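You operate a simulated robot arm through the tools that you are given. There is no shell and no other tool. Be economical: measure what you need, move in short steps, check, and stop when the job is done.

Carry out the task below with a simulated two-armed robot. There is one attempt and no reset: what you move stays moved.

JOB
Level the bench side tie rod, scrap its cap, grease the stud tip and fit the blue cap.
Fine: the old cap goes in the blue reject bin; green brush, grease tin; the brush goes back. Set down upright: green brush. A coat counts when it lies all over at full strength: go over it till it gets no stronger.

The check looks at the end state, three seconds after you hand in, the way a careful person would. Anything else that was tipped, shoved, dropped, spilled or broken makes it a failure. A push-on lid holds only when it is set on centred and level and pressed home; a screw cap is set on level and turned clockwise until tight.

ROBOT AND FRAMES
Two 7-joint arms with two-finger parallel grippers on one trunk, on a base that drives. Base frame: it is fixed to the floor where the robot stands at the start and does not move with it; the origin is under the middle of the robot, x ahead of it, y to its left, z up. Lengths are in m, angles in degrees, forces in N, time in s.
The left shoulder is at the start at [0.02, 0.17, 0.978], the right one opposite. With the tool pointing down near the work surface each hand reaches from about 0.1 to 0.64 m from the robot's upright axis, wherever it stands, measured 20 degrees to its own side. Places, roughly: bench side rod end [0.4, -0.1, 0.6]; bench side tie rod [0.6, 0, 0.7]; grease tin [0.4, 1.1, 0.8]; scrap [0.6, 1.1, 0.6]. Payload 3.8 kg a hand.
Tool frame (each hand has its own): the origin (TCP) lies between the finger pads and is the grasp point; the fingertips stand 0.03 m ahead of it; z points along the fingers, y is the line along which they close. The gripper opens to 0.11 m. The fingers are 0.02 m wide and 0.01 m thick; the gripper's body (0.048 by 0.112 m) begins 0.055 m behind the TCP.
Orientation is told as [roll, pitch, yaw] about the base's x, y, z axes, in that order, counted from this pose: with the fingers straight down and closing along the base's y, the tool's x points along the base's -x, its y along +y and its z along -z.

CONTROLS
- The arms move only by the tool drive_tool. It takes "left_motion", "right_motion" or both (then of equal length, played together; a hand with none holds still); each is a list of rows, each an object (a shift or turn left out is 0, a gripper value left out holds the last) with "translation": the shift along the tool's x, y, z in m, a list of three; "rot": the turn, a rotation vector about the tool's x, y, z in rad, a list of three; "grip": the gripper command, from -1 (shut) to 1 (fully open), values between in proportion. In form: [{"translation": [dx, dy, dz], "rot": [ax, ay, az], "grip": grip}, ...]. A call has 1 to 8 rows; each row shifts and turns the commanded pose from where the row before left it, along the tool's axes as they then stand. Each row takes 0.2 s and may step no farther than 0.05 m and 8.6 degrees from the row before; otherwise, or with a gripper value out of range, the whole call is refused. A pose out of reach is approached as far as the arm can. The call stops where the force on the tool passes 70 N (or 10 N more than at its start, if that is more) or the arm is blocked; 0.2 s more then pass. The fingers move at their own pace (about 0.072 m/s each) and stop on an object; they squeeze with about 38 N. The grip force told is the motor's: it shows also when the fingers shut on nothing. Time passes only in rows, and 0.2 s behind the last, so rows that do not move let the fingers close. It gives the time, the measured TCP pose, the force on the tool (base axes), the opening and the grip force at its end, in the units of the frame above (readings bear some noise), with the torque about the TCP (base axes, N m) and any sound that the robot's microphone picked up, and new pictures: "show" is both (left out), scene, wrist or none (wrist: the cameras of the hands that moved).
- Cameras (640 x 400 px; columns grow to the right, rows downward): "scene" is now at [0.0935, 0.0551, 1.1461]; the picture's right is [0.62, -0.78, 0.00], its down [-0.40, -0.32, -0.86] and it looks along [0.67, 0.53, -0.52] (base axes); focal length 214 px, centre (320, 200). "left" rides on the left gripper at [0.072, -0.017, -0.103] in its tool frame; the picture's right is [0.23, 0.97, 0.00], its down [-0.76, 0.18, -0.62] and it looks along [-0.61, 0.14, 0.78] (tool axes); focal length 222 px, centre (320, 200). "right" rides on the right gripper at [0.072, 0.017, -0.103] in its tool frame; the picture's right is [-0.23, 0.97, 0.00], its down [-0.76, -0.18, -0.62] and it looks along [-0.61, -0.14, 0.78] (tool axes); focal length 222 px, centre (320, 200). There is no depth. A picture from a camera that has moved, and an enlarged one, comes with that camera's place and axes in the base frame and with its lens. The place of the scene camera against the robot may be out by one fixed shift of up to 0.012 m in any direction.
- move_column(by): slides the trunk up (or, below 0, down) by that many m; the arms and the scene camera ride with it, the base frame stays. It gives what a move gives, with no picture.
- drive_base(legs): drives the robot by 1 to 6 legs, each [ahead, turn to the left] in m and degrees, along the robot's own axes; the way and the turn of a leg run together, so that a leg with both is an arc; at most 1.5 m and 180 degrees a leg. The arms and the cameras ride along, it lands a little off, and it stops where it bumps. It gives what a move gives, and a new picture of the scene camera.
- head_to(pan, tilt): turns the head with the scene camera to pan (to the left, within 80 degrees either way) and tilt (down, from -29 to 69), counted from straight ahead of the robot. It gives what a move gives, and a new picture of the scene camera.
- zoom(camera, box): a new picture of the part [left, top, right, bottom] of that camera's present view, enlarged. It takes no simulated time.
- hand_in(): hands the job in; it is judged then, once.

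Work in short steps. Places have to be worked out from the pictures, the camera data and where the tool is seen: move nearer, look again, correct. Check each grasp and each placing, and mend what went wrong. You have 120 turns and 260 pictures in all, those below and enlarged ones among them. Open the grippers and draw the arms clear of the work before you hand the job in, unless the task says otherwise; then end with one line.

The tools are called after "Emit:" as a command line: name --argument value ..., lists and objects as JSON in quotes. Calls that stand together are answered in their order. drive_tool: Moves the arms, as the interface text tells. Its arguments: {"type":"object","properties":{"left_motion":{"type":"array"},"right_motion":{"type":"array"},"show":{"type":"string","enum":["both","scene","wrist","none"]}},"required":[]} The other tools are called the same way: move_column (by) slides the trunk up or down; drive_base (legs) drives the base; head_to (pan, tilt) turns the head that bears the scene camera; zoom (camera, box) takes an enlarged picture of a part of a camera's view; hand_in () hands the job in.

At the start:

```text
t: 0.0
left_tcp_pos: [0.3861, 0.4346, 1.052]
left_orientation: [0.0, 0.2, 0.0]
left_ft_force: [-0.3, -0.9, 0.9]
left_moment: [0.0, 0.0, -0.02]
left_gripper_width: 0.11
left_grasp_force: 0.2
right_tcp_pos: [0.421, 0.0335, 1.0502]
right_orientation: [0.0, 0.0, 0.0]
right_ft_force: [-0.4, 0.5, 0.4]
right_moment: [-0.02, 0.01, 0.01]
right_gripper_width: 0.1099
right_grasp_force: 0.0
trunk travel left (down, up): [-0.075, 0.495]
robot x, y, heading: [0.0006, -0.0006, 0.2]
head pan, tilt: [38.6, 31.0]
```

scene: 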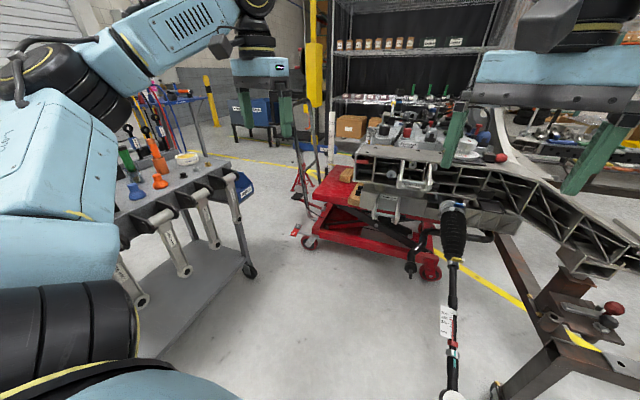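
right: 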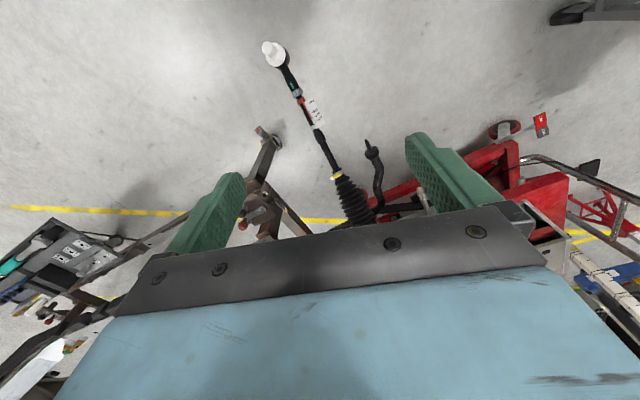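
left: 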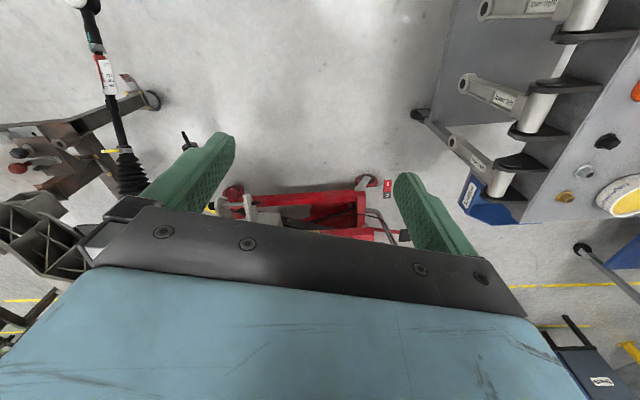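

The tie rod hangs off the rack near the robot, with a white cap at its end. I'll look more closely at it and at the cart.

Emit:
head_to --pan -5 --tilt 45

Emit:
zoom --camera "right" --box '[200, 20, 420, 240]'

```text
t: 1.1
left_tcp_pos: [0.3862, 0.4357, 1.0521]
left_orientation: [-0.1, 0.0, 0.0]
left_ft_force: [1.0, 0.3, 0.4]
left_moment: [0.0, -0.01, 0.0]
left_gripper_width: 0.1101
left_grasp_force: 0.1
right_tcp_pos: [0.4206, 0.0328, 1.0498]
right_orientation: [0.0, -0.1, 0.0]
right_ft_force: [-0.2, -0.4, -1.3]
right_moment: [0.03, -0.02, -0.02]
right_gripper_width: 0.11
right_grasp_force: 0.0
trunk travel left (down, up): [-0.075, 0.495]
robot x, y, heading: [-0.0019, -0.0019, 0.1]
head pan, tilt: [-5.0, 45.0]
camera scene: at [0.1041, -0.008, 1.1252], right [-0.09, -1.0, 0.0], down [-0.7, 0.06, -0.71], along [0.7, -0.06, -0.71], focal length 214 px, centre (320, 200)
```

scene: 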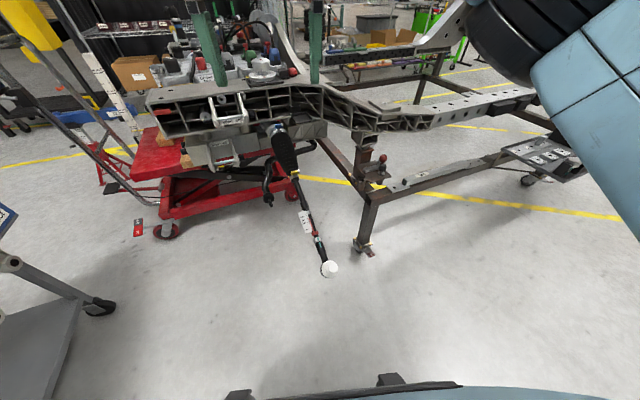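

```text
1.82 times, centred on (310, 130) of right
camera zoom: at [0.3474, 0.051, 1.1537], right [0.23, 0.97, 0.0], down [0.76, -0.18, 0.62], along [0.61, -0.14, -0.78], focal length 404 px, centre (338, 327)
```

zoom: 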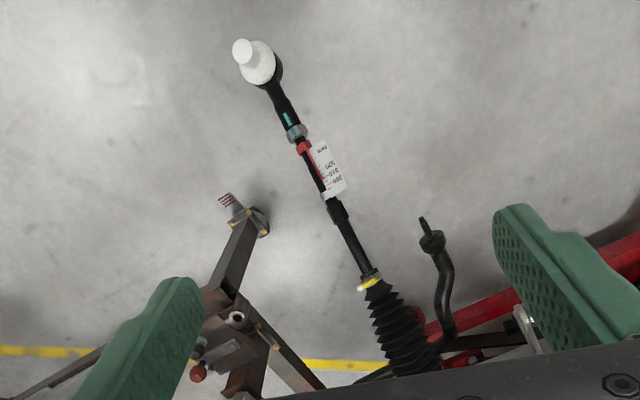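

Emit:
zoom --camera "scene" --box '[230, 90, 410, 290]'

Emit:
head_to --pan 55 --tilt 35

```text
2.00 times, centred on (320, 190) of scene
camera zoom: at [0.1041, -0.008, 1.1252], right [-0.09, -1.0, 0.0], down [-0.7, 0.06, -0.71], along [0.7, -0.06, -0.71], focal length 429 px, centre (320, 220)
```

zoom: 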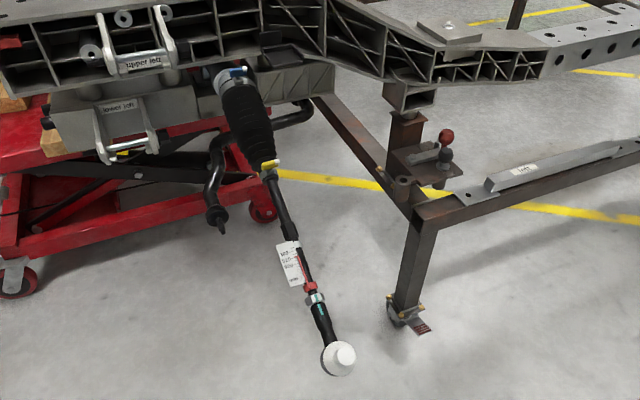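

```text
t: 2.4
left_tcp_pos: [0.3858, 0.4351, 1.0524]
left_orientation: [0.0, -0.1, 0.0]
left_ft_force: [-1.5, 0.3, -0.6]
left_moment: [0.0, -0.01, -0.02]
left_gripper_width: 0.1101
left_grasp_force: 0.2
right_tcp_pos: [0.4203, 0.035, 1.0497]
right_orientation: [0.0, 0.0, 0.0]
right_ft_force: [0.5, 0.2, -0.5]
right_moment: [0.02, -0.01, -0.01]
right_gripper_width: 0.11
right_grasp_force: 0.1
trunk travel left (down, up): [-0.075, 0.495]
robot x, y, heading: [-0.0004, -0.0016, -0.1]
head pan, tilt: [55.0, 35.0]
camera scene: at [0.0737, 0.0711, 1.14], right [0.82, -0.57, 0.0], down [-0.33, -0.47, -0.82], along [0.47, 0.67, -0.57], focal length 214 px, centre (320, 200)
```

scene: 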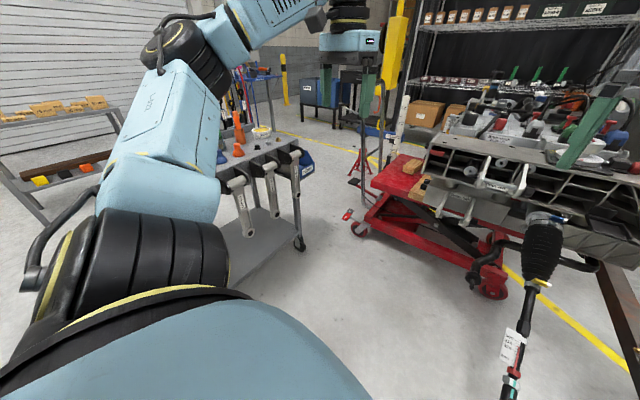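

Emit:
zoom --camera "right" --box '[240, 25, 340, 125]'

Emit:
zoom --camera "scene" --box '[200, 100, 340, 200]'

Emit:
zoom --camera "left" --box '[440, 100, 640, 240]'

```text
4.00 times, centred on (290, 75) of right
camera zoom: at [0.3474, 0.051, 1.1537], right [0.23, 0.97, 0.0], down [0.76, -0.18, 0.62], along [0.61, -0.14, -0.78], focal length 888 px, centre (440, 700)
```

zoom: 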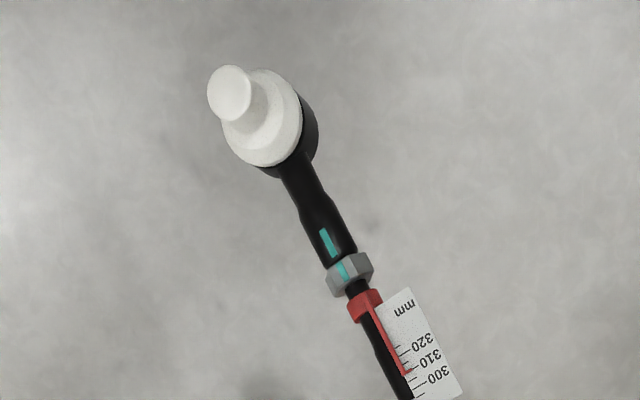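

```text
4.00 times, centred on (270, 150) of scene
camera zoom: at [0.0737, 0.0711, 1.14], right [0.82, -0.57, 0.0], down [-0.33, -0.47, -0.82], along [0.47, 0.67, -0.57], focal length 858 px, centre (520, 400)
```

zoom: 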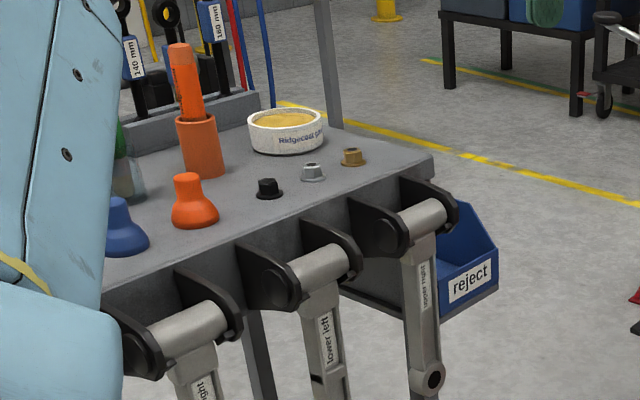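

```text
2.86 times, centred on (540, 170) of left
camera zoom: at [0.3131, 0.4174, 1.1552], right [-0.23, 0.97, 0.0], down [0.76, 0.18, 0.62], along [0.61, 0.14, -0.78], focal length 635 px, centre (-309, 286)
```

zoom: 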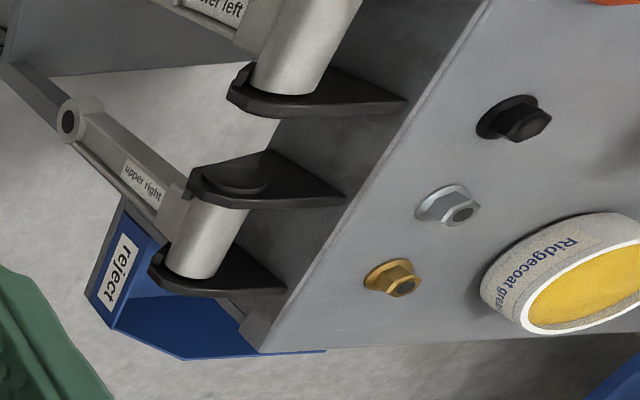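

Cap at about (0.372,-0.058,0.595), inner pivot about (0.62,0.06,0.87), so the rod hangs roughly 48° down and would be level at z≈0.87. I back the base a little for arm room and start tilting the right hand to match the rod.

Emit:
drive_base --legs '[[-0.12, 0]]'

Emit:
head_to --pan -5 --tilt 40

```text
t: 3.6
left_tcp_pos: [0.2665, 0.4344, 1.0515]
left_orientation: [0.0, 0.0, 0.1]
left_ft_force: [0.4, 0.2, -0.2]
left_moment: [-0.02, -0.04, -0.02]
left_gripper_width: 0.1099
left_grasp_force: 0.0
right_tcp_pos: [0.2996, 0.0339, 1.0495]
right_orientation: [-0.1, -0.1, 0.0]
right_ft_force: [-0.5, -0.2, 0.3]
right_moment: [0.01, -0.01, 0.02]
right_gripper_width: 0.11
right_grasp_force: 0.0
trunk travel left (down, up): [-0.075, 0.495]
robot x, y, heading: [-0.1181, 0.0017, -0.1]
head pan, tilt: [55.0, 35.0]
camera scene: at [-0.0466, 0.0711, 1.1401], right [0.82, -0.57, 0.0], down [-0.33, -0.47, -0.82], along [0.47, 0.67, -0.57], focal length 214 px, centre (320, 200)
```

scene: 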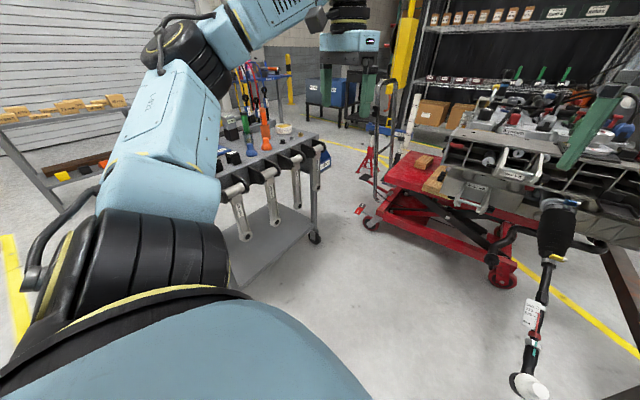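

```text
t: 5.0
left_tcp_pos: [0.2672, 0.4357, 1.051]
left_orientation: [0.0, 0.0, 0.0]
left_ft_force: [0.7, -0.1, -0.1]
left_moment: [-0.02, 0.01, -0.01]
left_gripper_width: 0.1098
left_grasp_force: 0.0
right_tcp_pos: [0.2998, 0.0339, 1.0495]
right_orientation: [0.0, 0.0, 0.0]
right_ft_force: [0.0, -0.4, -0.5]
right_moment: [-0.05, 0.01, 0.02]
right_gripper_width: 0.1098
right_grasp_force: 0.1
trunk travel left (down, up): [-0.075, 0.495]
robot x, y, heading: [-0.1232, -0.0032, -0.2]
head pan, tilt: [-5.0, 40.0]
camera scene: at [-0.0117, -0.0083, 1.1324], right [-0.09, -1.0, 0.0], down [-0.64, 0.06, -0.77], along [0.76, -0.07, -0.64], focal length 214 px, centre (320, 200)
```

scene: 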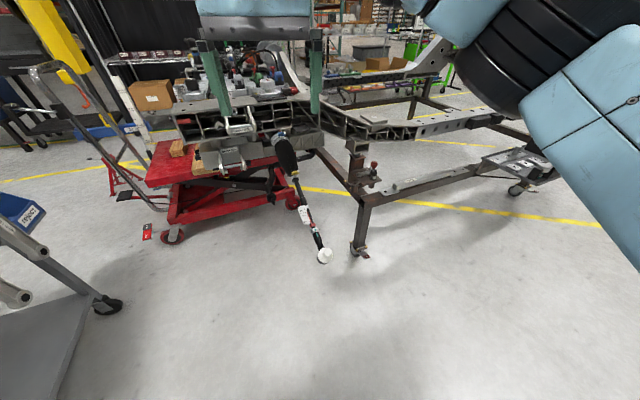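

Lower the right hand toward a standoff above the rod end, still pointing down; rotation follows.

Emit:
drive_tool --right_motion '[{"translation": [-0.003, -0.014, 0.036]}, {"translation": [-0.003, -0.014, 0.036]}, {"translation": [-0.003, -0.014, 0.036]}, {"translation": [-0.003, -0.014, 0.036]}, {"translation": [-0.003, -0.014, 0.036]}, {"translation": [0, 0, 0.015], "rot": [0, 0, -0.148]}, {"translation": [0, 0, 0.015], "rot": [0, 0, -0.148]}, {"translation": [0, 0, 0.015], "rot": [0, 0, -0.147]}]' --show "none"

Emit:
drive_tool --right_motion '[{"rot": [0, -0.14, 0]}, {"rot": [0, -0.14, 0]}, {"rot": [0, -0.14, 0]}, {"rot": [0, -0.14, 0]}, {"rot": [0, -0.14, 0]}, {"rot": [0, -0.138, 0]}]'

```text
t: 6.8
left_tcp_pos: [0.2665, 0.4359, 1.0516]
left_orientation: [0.0, 0.0, 0.0]
left_ft_force: [0.1, 0.0, -0.2]
left_moment: [0.02, -0.02, 0.01]
left_gripper_width: 0.11
left_grasp_force: 0.1
right_tcp_pos: [0.3158, -0.0362, 0.8249]
right_orientation: [0.0, 0.1, 25.5]
right_ft_force: [-0.2, 0.6, -0.4]
right_moment: [0.01, 0.0, 0.0]
right_gripper_width: 0.1098
right_grasp_force: 0.0
trunk travel left (down, up): [-0.075, 0.495]
robot x, y, heading: [-0.1207, -0.0044, 0.2]
head pan, tilt: [-5.0, 40.0]
```

```text
t: 8.2
left_tcp_pos: [0.2662, 0.4348, 1.0523]
left_orientation: [0.0, 0.1, 0.0]
left_ft_force: [0.2, 0.3, 0.7]
left_moment: [-0.03, 0.01, 0.01]
left_gripper_width: 0.11
left_grasp_force: 0.1
right_tcp_pos: [0.3151, -0.0363, 0.8248]
right_orientation: [0.2, -48.2, 25.3]
right_ft_force: [1.0, -0.8, -0.1]
right_moment: [-0.01, 0.03, 0.0]
right_gripper_width: 0.1096
right_grasp_force: 0.0
trunk travel left (down, up): [-0.075, 0.495]
robot x, y, heading: [-0.1226, -0.0014, -0.0]
head pan, tilt: [-5.0, 40.0]
camera scene: at [-0.0117, -0.0085, 1.1324], right [-0.09, -1.0, 0.0], down [-0.64, 0.06, -0.77], along [0.76, -0.07, -0.64], focal length 214 px, centre (320, 200)
camera right: at [0.1944, -0.0744, 0.8404], right [-0.28, 0.94, 0.17], down [0.12, -0.14, 0.98], along [0.95, 0.3, -0.07], focal length 222 px, centre (320, 200)
```

scene: 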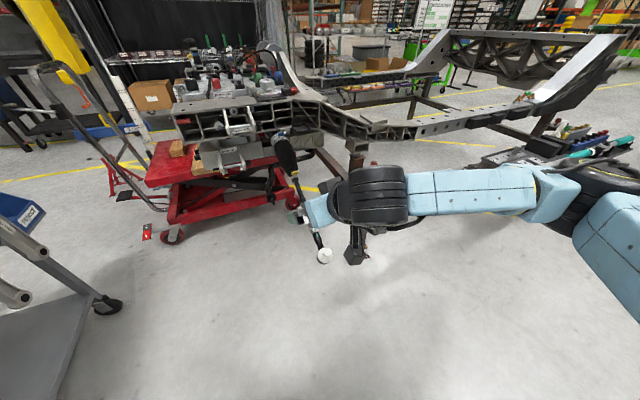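
right: 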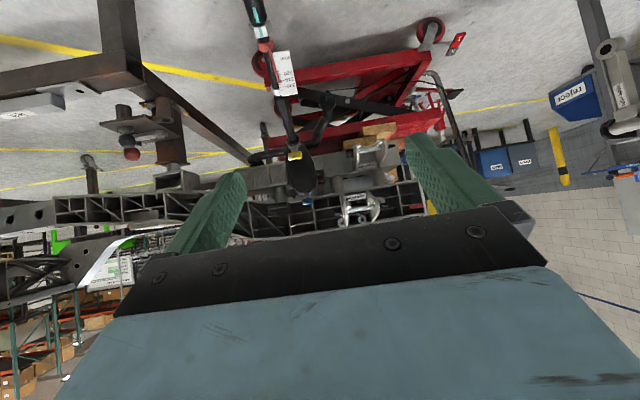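

Refined with this view: the pivot is near (0.84,0.085,0.75) and the rod hangs about 19° below level at heading 16°. I re-orient to match and move to a standoff above the sleeve.

Emit:
drive_tool --right_motion '[{"rot": [0, 0.1265, 0]}, {"rot": [0, 0.1265, 0]}, {"rot": [0, 0.1265, 0]}, {"rot": [0, 0.1265, 0]}, {"rot": [0.0255, 0, 0.0743]}, {"rot": [0.0255, 0, 0.0743]}, {"translation": [-0.014, -0.017, 0.045]}, {"translation": [-0.015, -0.017, 0.045]}]'

```text
refused: row 8 steps farther than a row can; nothing moved
```

Emit:
drive_tool --right_motion '[{"rot": [0, 0.1265, 0]}, {"rot": [0, 0.1265, 0]}, {"rot": [0, 0.1265, 0]}, {"rot": [0, 0.1265, 0]}, {"rot": [0.0255, 0, 0.0743]}, {"rot": [0.0255, 0, 0.0743]}, {"translation": [-0.014, -0.017, 0.042]}, {"translation": [-0.015, -0.017, 0.042]}]'

```text
t: 9.9
left_tcp_pos: [0.268, 0.4343, 1.0509]
left_orientation: [0.1, -0.1, 0.0]
left_ft_force: [-0.3, 0.3, -0.1]
left_moment: [0.0, -0.03, 0.0]
left_gripper_width: 0.1097
left_grasp_force: 0.0
right_tcp_pos: [0.3795, -0.0529, 0.7533]
right_orientation: [0.0, -18.9, 16.3]
right_ft_force: [-0.5, 0.3, 0.6]
right_moment: [0.01, -0.03, -0.02]
right_gripper_width: 0.1101
right_grasp_force: 0.1
trunk travel left (down, up): [-0.075, 0.495]
robot x, y, heading: [-0.1182, -0.0003, -0.0]
head pan, tilt: [-5.0, 40.0]
camera scene: at [-0.0115, -0.0084, 1.1324], right [-0.09, -1.0, 0.0], down [-0.64, 0.06, -0.77], along [0.76, -0.07, -0.64], focal length 214 px, centre (320, 200)
camera right: at [0.2755, -0.065, 0.8291], right [-0.07, 0.99, 0.07], down [0.55, -0.03, 0.84], along [0.83, 0.1, -0.54], focal length 222 px, centre (320, 200)
```

scene: 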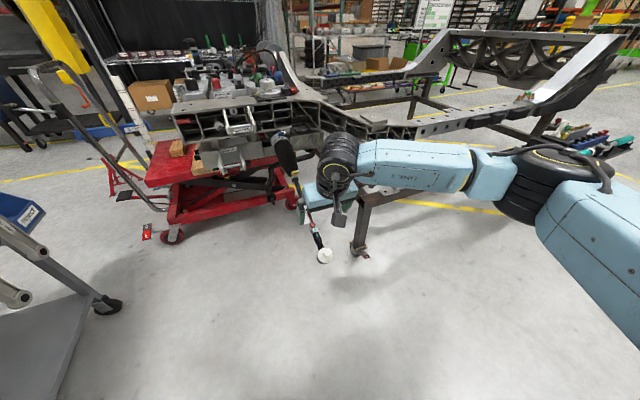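
right: 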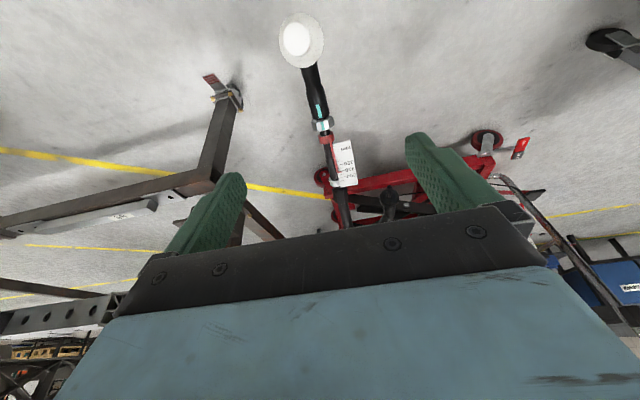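

Alignment checks out: the rod lies mid-plane, about 0.16 m ahead of the TCP. I descend most of the way and look.

Emit:
drive_tool --right_motion '[{"translation": [0.001, 0, 0.04]}, {"translation": [0.001, 0, 0.04]}, {"translation": [0.001, 0, 0.035]}, {"translation": [0, 0, 0]}]' --show "wrist"

Emit:
zoom --camera "scene" --box '[260, 180, 380, 290]'

```text
t: 10.9
left_tcp_pos: [0.2668, 0.4346, 1.0521]
left_orientation: [0.0, 0.1, -0.1]
left_ft_force: [-0.3, 0.0, 0.9]
left_moment: [-0.07, 0.0, -0.02]
left_gripper_width: 0.1101
left_grasp_force: 0.1
right_tcp_pos: [0.4103, -0.045, 0.6439]
right_orientation: [0.0, -19.0, 16.4]
right_ft_force: [0.3, 0.0, 0.0]
right_moment: [0.0, 0.01, -0.02]
right_gripper_width: 0.1099
right_grasp_force: 0.0
trunk travel left (down, up): [-0.075, 0.495]
robot x, y, heading: [-0.1159, -0.0017, -0.2]
head pan, tilt: [-5.0, 40.0]
camera right: at [0.3071, -0.0563, 0.7187], right [-0.07, 0.99, 0.07], down [0.55, -0.02, 0.84], along [0.83, 0.1, -0.54], focal length 222 px, centre (320, 200)
```

right: 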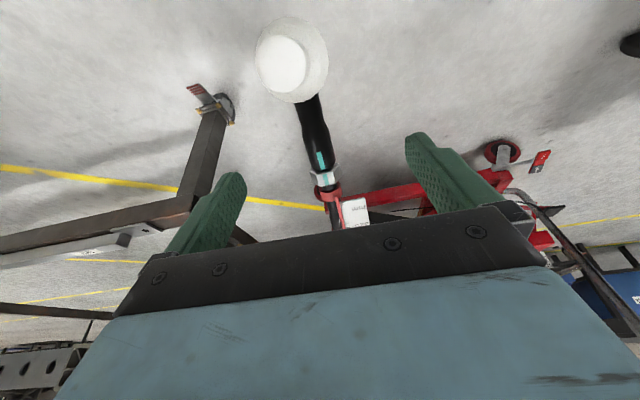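

```text
3.64 times, centred on (320, 235) of scene
camera zoom: at [-0.0117, -0.0084, 1.1324], right [-0.09, -1.0, 0.0], down [-0.64, 0.06, -0.77], along [0.76, -0.07, -0.64], focal length 780 px, centre (320, 73)
```

zoom: 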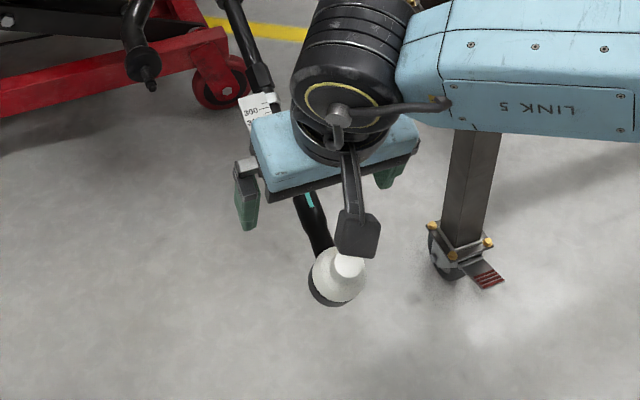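

The nut is 0.040 m ahead and 0.024 m up-rod of the TCP, so the sleeve sits right under the fingers. I go down 0.032 and close.

Emit:
drive_tool --right_motion '[{"translation": [0.002, 0, 0.016]}, {"translation": [0.0, 0, 0.016]}, {"grip": -1}, {"grip": -1}, {"grip": -1}, {"grip": -1}, {"grip": -1}]' --show "both"

```text
t: 12.6
left_tcp_pos: [0.267, 0.4359, 1.0518]
left_orientation: [0.0, 0.0, 0.0]
left_ft_force: [-0.7, -0.2, -1.1]
left_moment: [-0.01, -0.01, -0.03]
left_gripper_width: 0.1102
left_grasp_force: 0.0
right_tcp_pos: [0.419, -0.0414, 0.6141]
right_orientation: [0.0, -19.0, 16.3]
right_ft_force: [-1.2, 1.1, -0.6]
right_moment: [-0.04, -0.03, -0.02]
right_gripper_width: 0.0
right_grasp_force: 37.2
trunk travel left (down, up): [-0.075, 0.495]
robot x, y, heading: [-0.1225, -0.0049, -0.1]
head pan, tilt: [-5.0, 40.0]
camera scene: at [-0.0117, -0.0084, 1.1324], right [-0.09, -1.0, 0.0], down [-0.64, 0.06, -0.77], along [0.76, -0.07, -0.64], focal length 214 px, centre (320, 200)
camera right: at [0.3157, -0.0535, 0.6888], right [-0.07, 0.99, 0.07], down [0.55, -0.03, 0.84], along [0.83, 0.1, -0.54], focal length 222 px, centre (320, 200)
```

scene: 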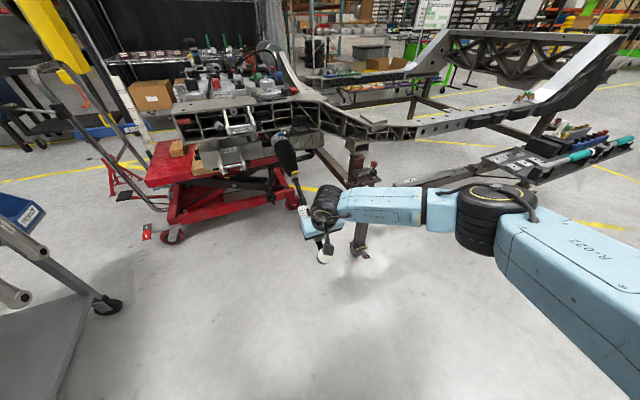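
right: 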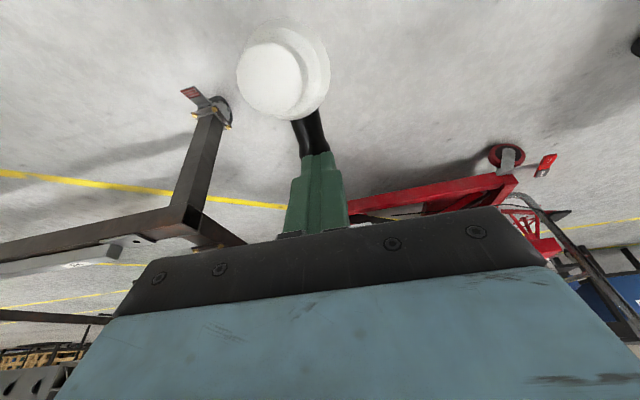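

The fingers shut on nothing: the rod lies further ahead than judged. Zoom to see where the tips are relative to the rod.

Emit:
zoom --camera "right" --box '[220, 10, 420, 240]'

Emit:
drive_tool --right_motion '[{"grip": 0}, {"grip": 0}, {"grip": 0}, {"grip": 0}]' --show "wrist"

```text
1.74 times, centred on (320, 125) of right
camera zoom: at [0.3157, -0.0535, 0.6888], right [-0.07, 0.99, 0.07], down [0.55, -0.03, 0.84], along [0.83, 0.1, -0.54], focal length 386 px, centre (320, 330)
```

zoom: 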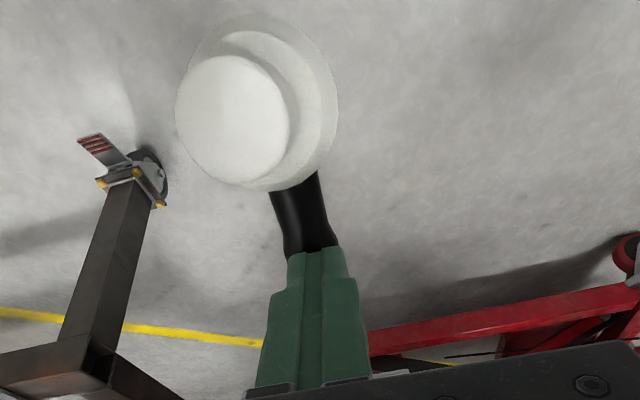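

```text
t: 13.6
left_tcp_pos: [0.2667, 0.4354, 1.0507]
left_orientation: [0.0, 0.0, 0.0]
left_ft_force: [-0.1, -0.8, -1.2]
left_moment: [0.01, 0.03, 0.0]
left_gripper_width: 0.1097
left_grasp_force: 0.1
right_tcp_pos: [0.4178, -0.0413, 0.6142]
right_orientation: [0.0, -19.1, 16.3]
right_ft_force: [0.4, 0.0, 0.4]
right_moment: [-0.01, 0.01, -0.01]
right_gripper_width: 0.0551
right_grasp_force: 0.0
trunk travel left (down, up): [-0.075, 0.495]
robot x, y, heading: [-0.1213, -0.0031, 0.3]
head pan, tilt: [-5.0, 40.0]
camera right: at [0.3158, -0.0535, 0.6888], right [-0.07, 0.99, 0.07], down [0.55, -0.03, 0.84], along [0.83, 0.1, -0.54], focal length 222 px, centre (320, 200)
```

right: 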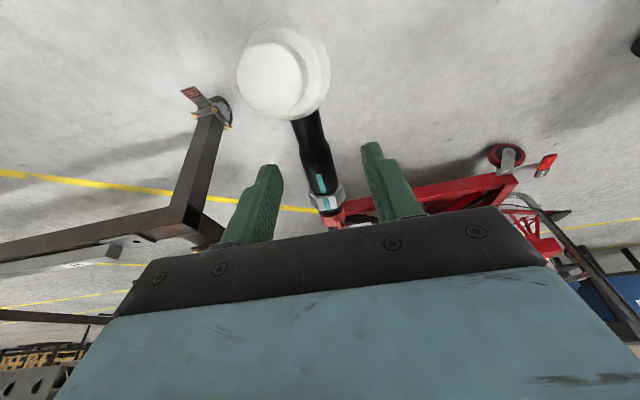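

The rod still lies ~0.045 m ahead of the TCP. I advance 0.035, shift a little toward the nut, and close again.

Emit:
drive_tool --right_motion '[{"translation": [-0.003, -0.002, 0.018]}, {"translation": [-0.003, -0.002, 0.018]}, {"grip": 0}, {"grip": -1}, {"grip": -1}, {"grip": -1}, {"grip": -1}]' --show "wrist"

Emit:
zoom --camera "scene" --box '[260, 180, 380, 290]'

```text
t: 15.2
left_tcp_pos: [0.2659, 0.4349, 1.0518]
left_orientation: [0.0, 0.0, 0.0]
left_ft_force: [0.5, -0.4, -1.1]
left_moment: [0.0, 0.01, -0.05]
left_gripper_width: 0.1098
left_grasp_force: 0.0
right_tcp_pos: [0.4364, -0.0381, 0.5826]
right_orientation: [0.0, -19.0, 16.5]
right_ft_force: [0.4, 3.5, -1.7]
right_moment: [-0.27, -0.37, 0.92]
right_gripper_width: 0.0222
right_grasp_force: 45.2
trunk travel left (down, up): [-0.075, 0.495]
robot x, y, heading: [-0.1212, 0.0001, 0.2]
head pan, tilt: [-5.0, 40.0]
camera right: at [0.3336, -0.0515, 0.657], right [-0.07, 0.99, 0.07], down [0.55, -0.02, 0.84], along [0.83, 0.1, -0.54], focal length 222 px, centre (320, 200)
```

right: 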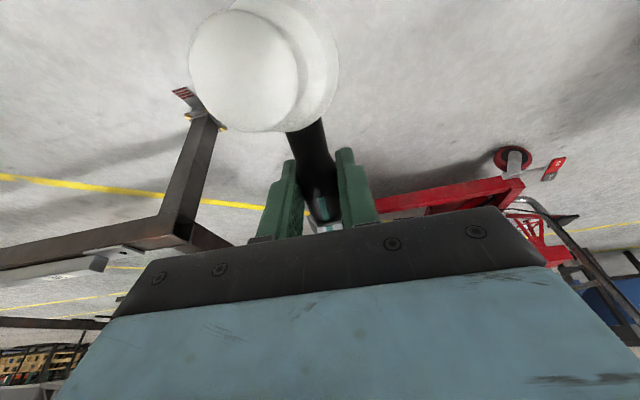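

```text
3.64 times, centred on (320, 235) of scene
camera zoom: at [-0.0116, -0.0081, 1.1324], right [-0.09, -1.0, 0.0], down [-0.64, 0.06, -0.77], along [0.76, -0.07, -0.64], focal length 780 px, centre (320, 73)
```

zoom: 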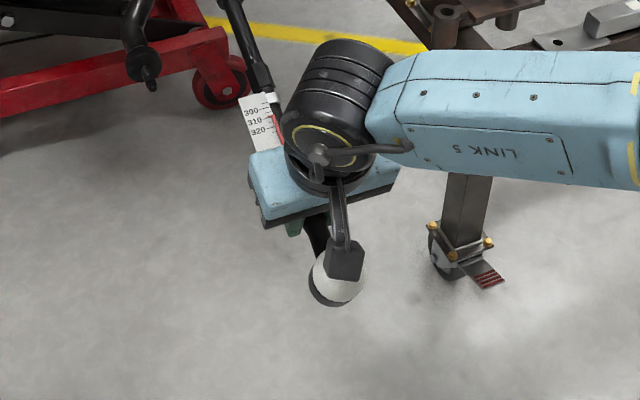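

Grip is good (0.022 m on the sleeve). I start lifting along an arc about the inner pivot (R≈0.44), watching the forces.

Emit:
drive_tool --right_motion '[{"translation": [-0.0003, 0, -0.013], "rot": [0, 0.03, 0]}, {"translation": [-0.0003, 0, -0.013], "rot": [0, 0.03, 0]}, {"translation": [-0.0003, 0, -0.013], "rot": [0, 0.03, 0]}]' --show "scene"

```text
t: 15.9
left_tcp_pos: [0.2665, 0.4356, 1.0519]
left_orientation: [0.0, 0.1, 0.0]
left_ft_force: [0.2, -1.0, 0.1]
left_moment: [0.0, 0.03, -0.01]
left_gripper_width: 0.1101
left_grasp_force: 0.2
right_tcp_pos: [0.4244, -0.0428, 0.6161]
right_orientation: [-0.1, -13.3, 16.3]
right_ft_force: [-8.0, 5.8, -20.3]
right_moment: [-0.56, 0.94, 0.85]
right_gripper_width: 0.0218
right_grasp_force: 45.2
trunk travel left (down, up): [-0.075, 0.495]
robot x, y, heading: [-0.1186, 0.0012, -0.1]
head pan, tilt: [-5.0, 40.0]
camera scene: at [-0.0109, -0.0081, 1.1322], right [-0.09, -1.0, 0.0], down [-0.64, 0.06, -0.77], along [0.76, -0.07, -0.64], focal length 214 px, centre (320, 200)
```

scene: 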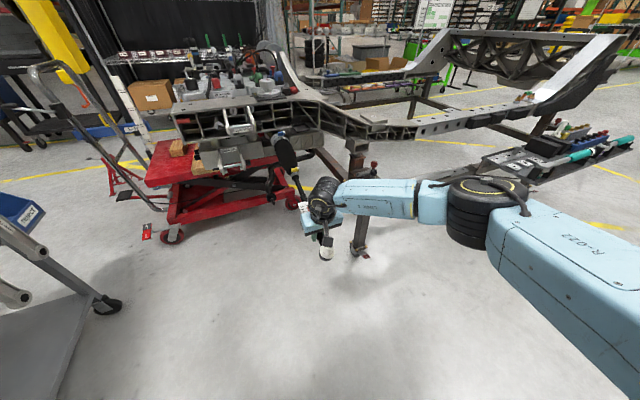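

Lifting works with ~20 N load; slight axial compression, so I continue the arc with a small outward correction.

Emit:
drive_tool --right_motion '[{"translation": [0.001, 0, -0.013], "rot": [0, 0.03, 0]}, {"translation": [0.001, 0, -0.013], "rot": [0, 0.03, 0]}, {"translation": [0.001, 0, -0.013], "rot": [0, 0.03, 0]}, {"translation": [0.0005, 0, -0.013], "rot": [0, 0.03, 0]}]' --show "wrist"

```text
t: 16.9
left_tcp_pos: [0.2674, 0.4357, 1.0516]
left_orientation: [0.0, 0.0, 0.1]
left_ft_force: [-0.4, -0.1, 0.5]
left_moment: [-0.03, -0.02, -0.01]
left_gripper_width: 0.1101
left_grasp_force: 0.1
right_tcp_pos: [0.4126, -0.0467, 0.6676]
right_orientation: [0.2, -6.7, 16.4]
right_ft_force: [-10.8, 5.4, -19.2]
right_moment: [-0.47, 0.7, 0.88]
right_gripper_width: 0.0219
right_grasp_force: 44.8
trunk travel left (down, up): [-0.075, 0.495]
robot x, y, heading: [-0.1223, -0.0002, -0.0]
head pan, tilt: [-5.0, 40.0]
camera right: at [0.327, -0.0542, 0.7627], right [-0.06, 1.0, 0.03], down [0.71, 0.02, 0.71], along [0.71, 0.06, -0.71], focal length 222 px, centre (320, 200)
```

right: 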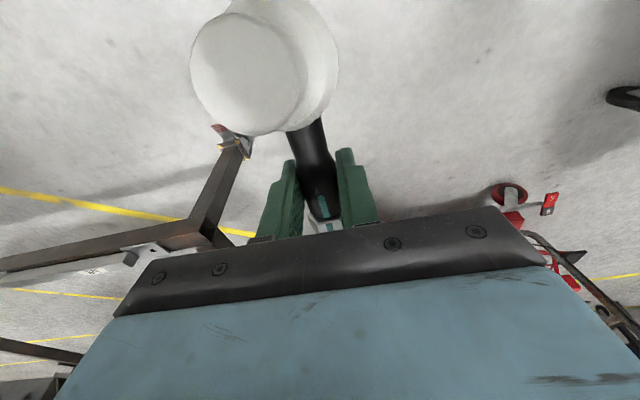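

To judge level I bring the left wrist camera to the side of the rod.

Emit:
drive_tool --left_motion '[{"translation": [-0.027, -0.018, 0.031]}, {"translation": [-0.027, -0.018, 0.031]}, {"translation": [-0.027, -0.018, 0.031]}, {"translation": [-0.027, -0.018, 0.031]}, {"translation": [-0.027, -0.018, 0.031]}, {"translation": [-0.027, -0.018, 0.031]}, {"translation": [-0.027, -0.018, 0.031]}, {"translation": [-0.027, -0.018, 0.031]}]' --show "none"

Emit:
drive_tool --left_motion '[{"rot": [0, 0, 0.148]}, {"rot": [0, 0, 0.148]}, {"rot": [0, 0, 0.148]}, {"rot": [0, 0, 0.148]}, {"rot": [0, 0, 0.148]}, {"rot": [0, 0, 0.148]}, {"rot": [0, 0, 0.148]}, {"rot": [0, 0, 0.148]}]' --show "both"

```text
t: 18.8
left_tcp_pos: [0.4827, 0.2918, 0.8044]
left_orientation: [0.0, 0.0, 0.0]
left_ft_force: [-0.5, 0.9, -0.3]
left_moment: [-0.01, 0.02, -0.03]
left_gripper_width: 0.1099
left_grasp_force: 0.1
right_tcp_pos: [0.4144, -0.0483, 0.6698]
right_orientation: [0.1, -6.9, 16.4]
right_ft_force: [-13.8, 5.0, -14.6]
right_moment: [-0.22, 0.74, 0.96]
right_gripper_width: 0.022
right_grasp_force: 45.2
trunk travel left (down, up): [-0.075, 0.495]
robot x, y, heading: [-0.1181, -0.0015, 0.1]
head pan, tilt: [-5.0, 40.0]
```

```text
t: 20.6
left_tcp_pos: [0.482, 0.2919, 0.8032]
left_orientation: [0.0, 0.1, -67.9]
left_ft_force: [-0.3, -0.4, -0.4]
left_moment: [0.03, 0.02, 0.01]
left_gripper_width: 0.11
left_grasp_force: 0.0
right_tcp_pos: [0.4136, -0.0473, 0.6682]
right_orientation: [0.1, -6.9, 16.4]
right_ft_force: [-13.1, 7.4, -15.0]
right_moment: [-0.12, -0.04, 0.89]
right_gripper_width: 0.022
right_grasp_force: 45.3
trunk travel left (down, up): [-0.075, 0.495]
robot x, y, heading: [-0.1175, -0.0014, -0.1]
head pan, tilt: [-5.0, 40.0]
camera scene: at [-0.0117, -0.0079, 1.1324], right [-0.09, -1.0, 0.0], down [-0.64, 0.06, -0.77], along [0.76, -0.07, -0.64], focal length 214 px, centre (320, 200)
camera left: at [0.4393, 0.3518, 0.907], right [0.82, 0.58, 0.0], down [0.45, -0.64, 0.62], along [0.36, -0.51, -0.78], focal length 222 px, centre (320, 200)
```

scene: 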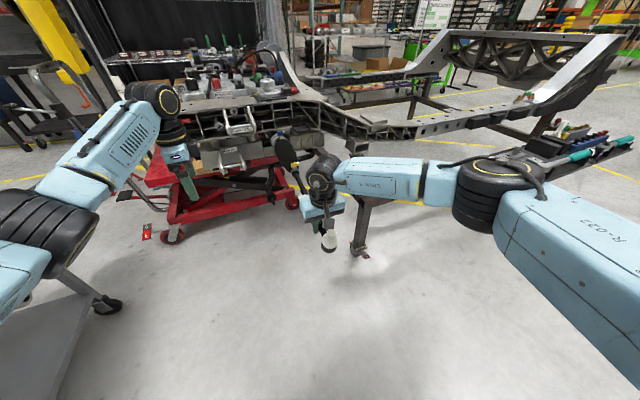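
left: 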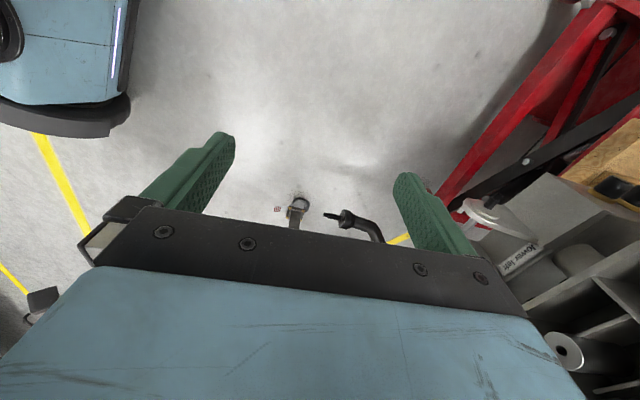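

The camera view is inverted there (gripper blocks the far side); pitching the left hand by −32° will bring the rod into the open part of the frame.

Emit:
drive_tool --left_motion '[{"rot": [0, -0.14, 0]}, {"rot": [0, -0.14, 0]}, {"rot": [0, -0.14, 0]}, {"rot": [0, -0.14, 0]}]' --show "wrist"

```text
t: 21.6
left_tcp_pos: [0.4838, 0.2913, 0.8041]
left_orientation: [0.0, -32.2, -67.8]
left_ft_force: [0.6, 0.1, 0.3]
left_moment: [-0.01, -0.02, 0.03]
left_gripper_width: 0.1098
left_grasp_force: 0.1
right_tcp_pos: [0.4129, -0.0479, 0.6694]
right_orientation: [0.0, -7.0, 16.5]
right_ft_force: [-12.8, 10.5, -14.2]
right_moment: [-0.36, 0.1, 0.87]
right_gripper_width: 0.0219
right_grasp_force: 44.9
trunk travel left (down, up): [-0.075, 0.495]
robot x, y, heading: [-0.1202, -0.0005, -0.1]
head pan, tilt: [-5.0, 40.0]
camera left: at [0.4224, 0.3924, 0.8527], right [0.83, 0.55, -0.12], down [0.28, -0.22, 0.93], along [0.48, -0.81, -0.34], focal length 222 px, centre (320, 200)
```

left: 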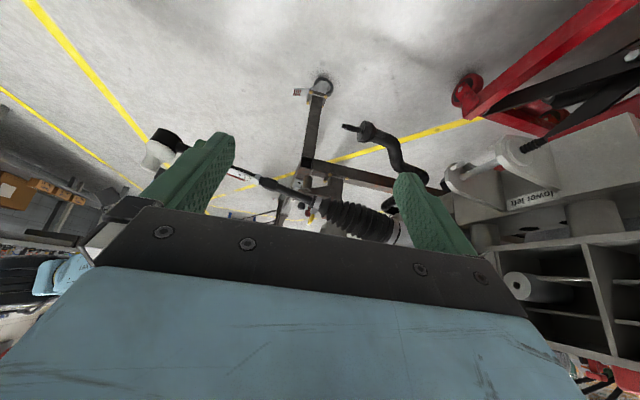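

Emit:
zoom --camera "left" --box '[120, 100, 440, 300]'

```text
2.00 times, centred on (280, 200) of left
camera zoom: at [0.4224, 0.3924, 0.8527], right [0.83, 0.55, -0.12], down [0.28, -0.22, 0.93], along [0.48, -0.81, -0.34], focal length 444 px, centre (400, 200)
```

zoom: 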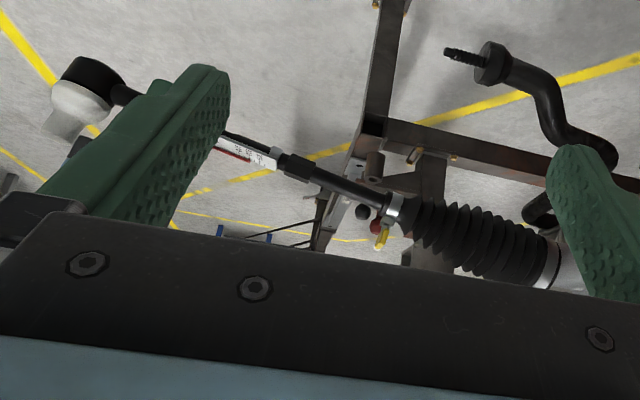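

From this side view the rod is still about 9.8° below level. I raise it another 9.8° along the arc.

Emit:
drive_tool --right_motion '[{"translation": [0.001, 0, -0.0125], "rot": [0, 0.0285, 0]}, {"translation": [0.001, 0, -0.0125], "rot": [0, 0.0285, 0]}, {"translation": [0.0008, 0, -0.0125], "rot": [0, 0.0285, 0]}, {"translation": [0.0008, 0, -0.0125], "rot": [0, 0.0285, 0]}, {"translation": [0.0005, 0, -0.0125], "rot": [0, 0.0285, 0]}, {"translation": [0.0005, 0, -0.0125], "rot": [0, 0.0285, 0]}, {}]' --show "scene"

Emit:
zoom --camera "left" --box '[120, 100, 440, 300]'

```text
t: 23.1
left_tcp_pos: [0.4829, 0.2909, 0.8036]
left_orientation: [-0.1, -32.1, -67.7]
left_ft_force: [0.1, 0.4, 0.1]
left_moment: [-0.01, 0.0, -0.01]
left_gripper_width: 0.1102
left_grasp_force: 0.0
right_tcp_pos: [0.4064, -0.049, 0.7419]
right_orientation: [0.0, 2.8, 16.4]
right_ft_force: [0.6, 9.9, -21.8]
right_moment: [0.28, -0.55, 0.86]
right_gripper_width: 0.0217
right_grasp_force: 44.8
trunk travel left (down, up): [-0.075, 0.495]
robot x, y, heading: [-0.1209, -0.0001, 0.3]
head pan, tilt: [-5.0, 40.0]
camera scene: at [-0.0103, -0.0078, 1.1322], right [-0.09, -1.0, 0.0], down [-0.64, 0.06, -0.77], along [0.76, -0.07, -0.64], focal length 214 px, centre (320, 200)
```

scene: 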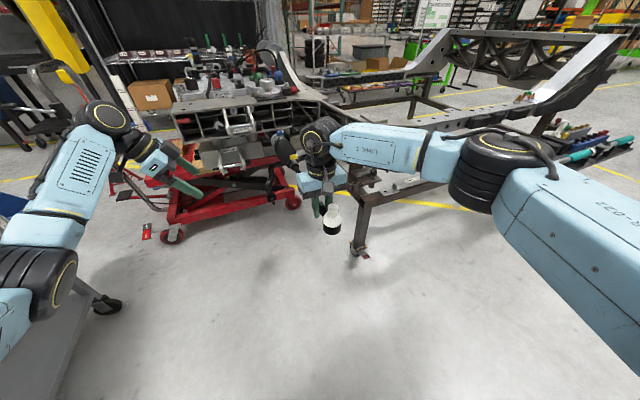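

```text
2.00 times, centred on (280, 200) of left
camera zoom: at [0.4235, 0.3921, 0.8518], right [0.83, 0.55, -0.12], down [0.28, -0.22, 0.93], along [0.48, -0.81, -0.34], focal length 444 px, centre (400, 200)
```

zoom: 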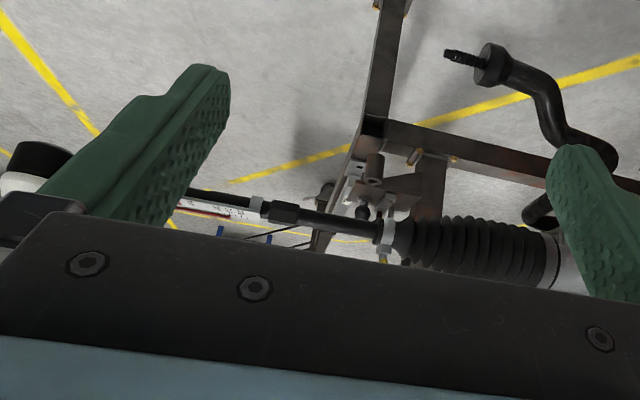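

Rod measures level within ~0.7°. I open the gripper slightly to test whether it stays by itself.

Emit:
drive_tool --right_motion '[{"grip": -0.4}, {"grip": -0.4}, {}]' --show "wrist"

Emit:
zoom --camera "left" --box '[120, 100, 440, 300]'

```text
t: 23.9
left_tcp_pos: [0.4818, 0.2916, 0.8042]
left_orientation: [0.0, -32.1, -67.8]
left_ft_force: [-0.8, 0.5, 0.7]
left_moment: [0.01, 0.04, -0.02]
left_gripper_width: 0.1099
left_grasp_force: 0.2
right_tcp_pos: [0.4048, -0.05, 0.7442]
right_orientation: [0.1, 2.8, 16.3]
right_ft_force: [0.9, -0.7, 0.2]
right_moment: [0.0, 0.01, 0.02]
right_gripper_width: 0.0331
right_grasp_force: 0.0
trunk travel left (down, up): [-0.075, 0.495]
robot x, y, heading: [-0.1199, -0.0021, -0.0]
head pan, tilt: [-5.0, 40.0]
camera right: at [0.3356, -0.052, 0.8519], right [-0.06, 1.0, -0.01], down [0.81, 0.05, 0.59], along [0.58, 0.02, -0.81], focal length 222 px, centre (320, 200)
```

right: 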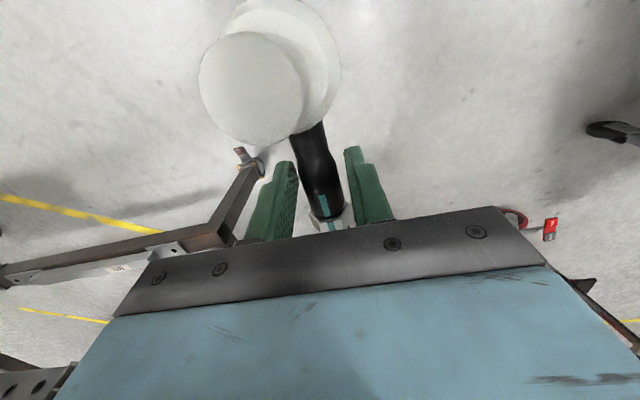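

```text
2.00 times, centred on (280, 200) of left
camera zoom: at [0.4224, 0.3917, 0.853], right [0.83, 0.55, -0.12], down [0.28, -0.22, 0.93], along [0.48, -0.81, -0.34], focal length 444 px, centre (400, 200)
```

zoom: 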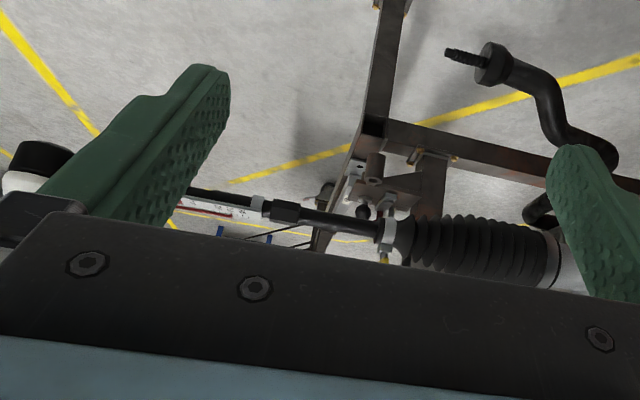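

The rod holds level on its own. I retract the right hand upward, and turn the left hand back from pitch so it can view the cap.

Emit:
drive_tool --right_motion '[{"grip": 0.2}, {"grip": 0.2}, {"translation": [0, 0, -0.04]}, {"translation": [0, 0, -0.045]}, {"translation": [0, 0, -0.045]}, {"translation": [0, 0, -0.045]}]' --left_motion '[{"rot": [0, 0.1, 0]}, {"rot": [0, 0.1, 0]}, {"translation": [0.03, 0, -0.03]}, {"translation": [0.03, 0.02, -0.02]}, {"translation": [0.0, 0.03, 0]}, {"translation": [0, 0.03, 0]}]' --show "both"

```text
t: 25.4
left_tcp_pos: [0.5102, 0.3873, 0.8296]
left_orientation: [0.1, -20.6, -68.0]
left_ft_force: [0.1, 0.6, -0.8]
left_moment: [-0.05, -0.01, 0.01]
left_gripper_width: 0.1099
left_grasp_force: 0.0
left hand out of reach, approached as far as the arm can: row 6
right_tcp_pos: [0.4138, -0.0459, 0.9208]
right_orientation: [0.0, 2.9, 16.4]
right_ft_force: [-0.3, 0.3, 0.3]
right_moment: [0.0, 0.0, -0.02]
right_gripper_width: 0.066
right_grasp_force: 0.1
trunk travel left (down, up): [-0.075, 0.495]
robot x, y, heading: [-0.12, 0.0002, -0.1]
head pan, tilt: [-5.0, 40.0]
camera scene: at [-0.012, -0.0075, 1.1325], right [-0.09, -1.0, 0.0], down [-0.64, 0.06, -0.77], along [0.76, -0.07, -0.64], focal length 214 px, centre (320, 200)
camera right: at [0.3433, -0.048, 1.028], right [-0.06, 1.0, -0.01], down [0.81, 0.05, 0.58], along [0.58, 0.02, -0.81], focal length 222 px, centre (320, 200)
camera left: at [0.4547, 0.4768, 0.9001], right [0.82, 0.56, -0.08], down [0.35, -0.39, 0.85], along [0.45, -0.73, -0.52], focal length 222 px, centre (320, 200)
```

scene: 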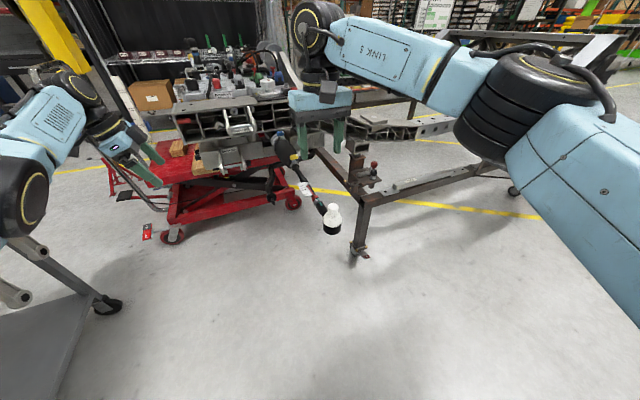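
right: 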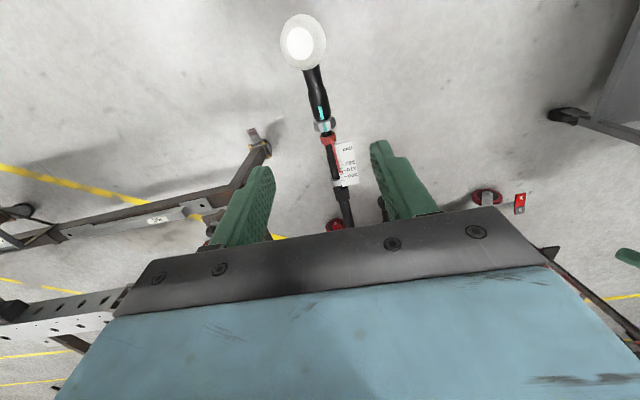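
left: 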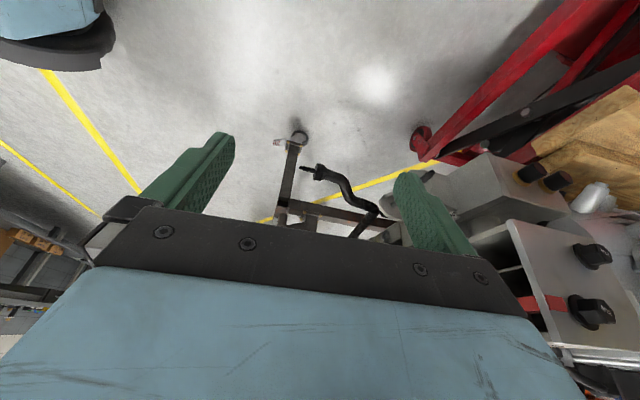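

Emit:
zoom --camera "scene" --box '[270, 160, 370, 260]'

Emit:
zoom --camera "right" --box '[240, 0, 400, 240]'

```text
4.00 times, centred on (320, 210) of scene
camera zoom: at [-0.012, -0.0075, 1.1325], right [-0.09, -1.0, 0.0], down [-0.64, 0.06, -0.77], along [0.76, -0.07, -0.64], focal length 858 px, centre (320, 160)
```

zoom: 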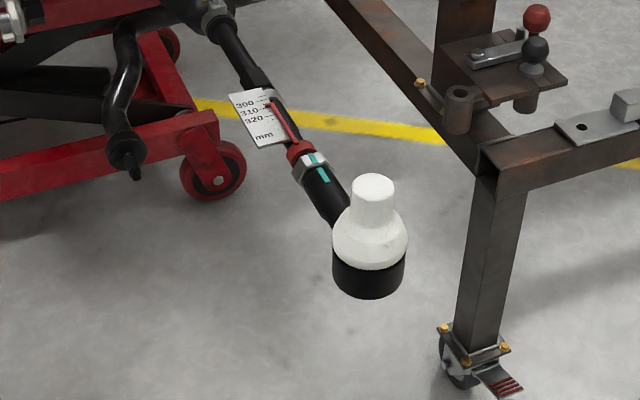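

```text
1.67 times, centred on (320, 120) of right
camera zoom: at [0.3433, -0.048, 1.028], right [-0.06, 1.0, -0.01], down [0.81, 0.05, 0.58], along [0.58, 0.02, -0.81], focal length 370 px, centre (320, 333)
```

zoom: 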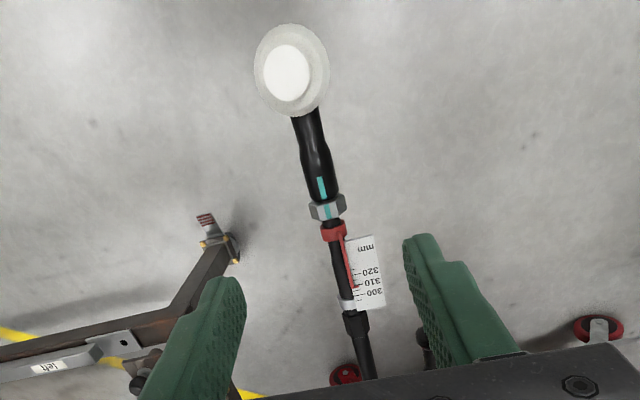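

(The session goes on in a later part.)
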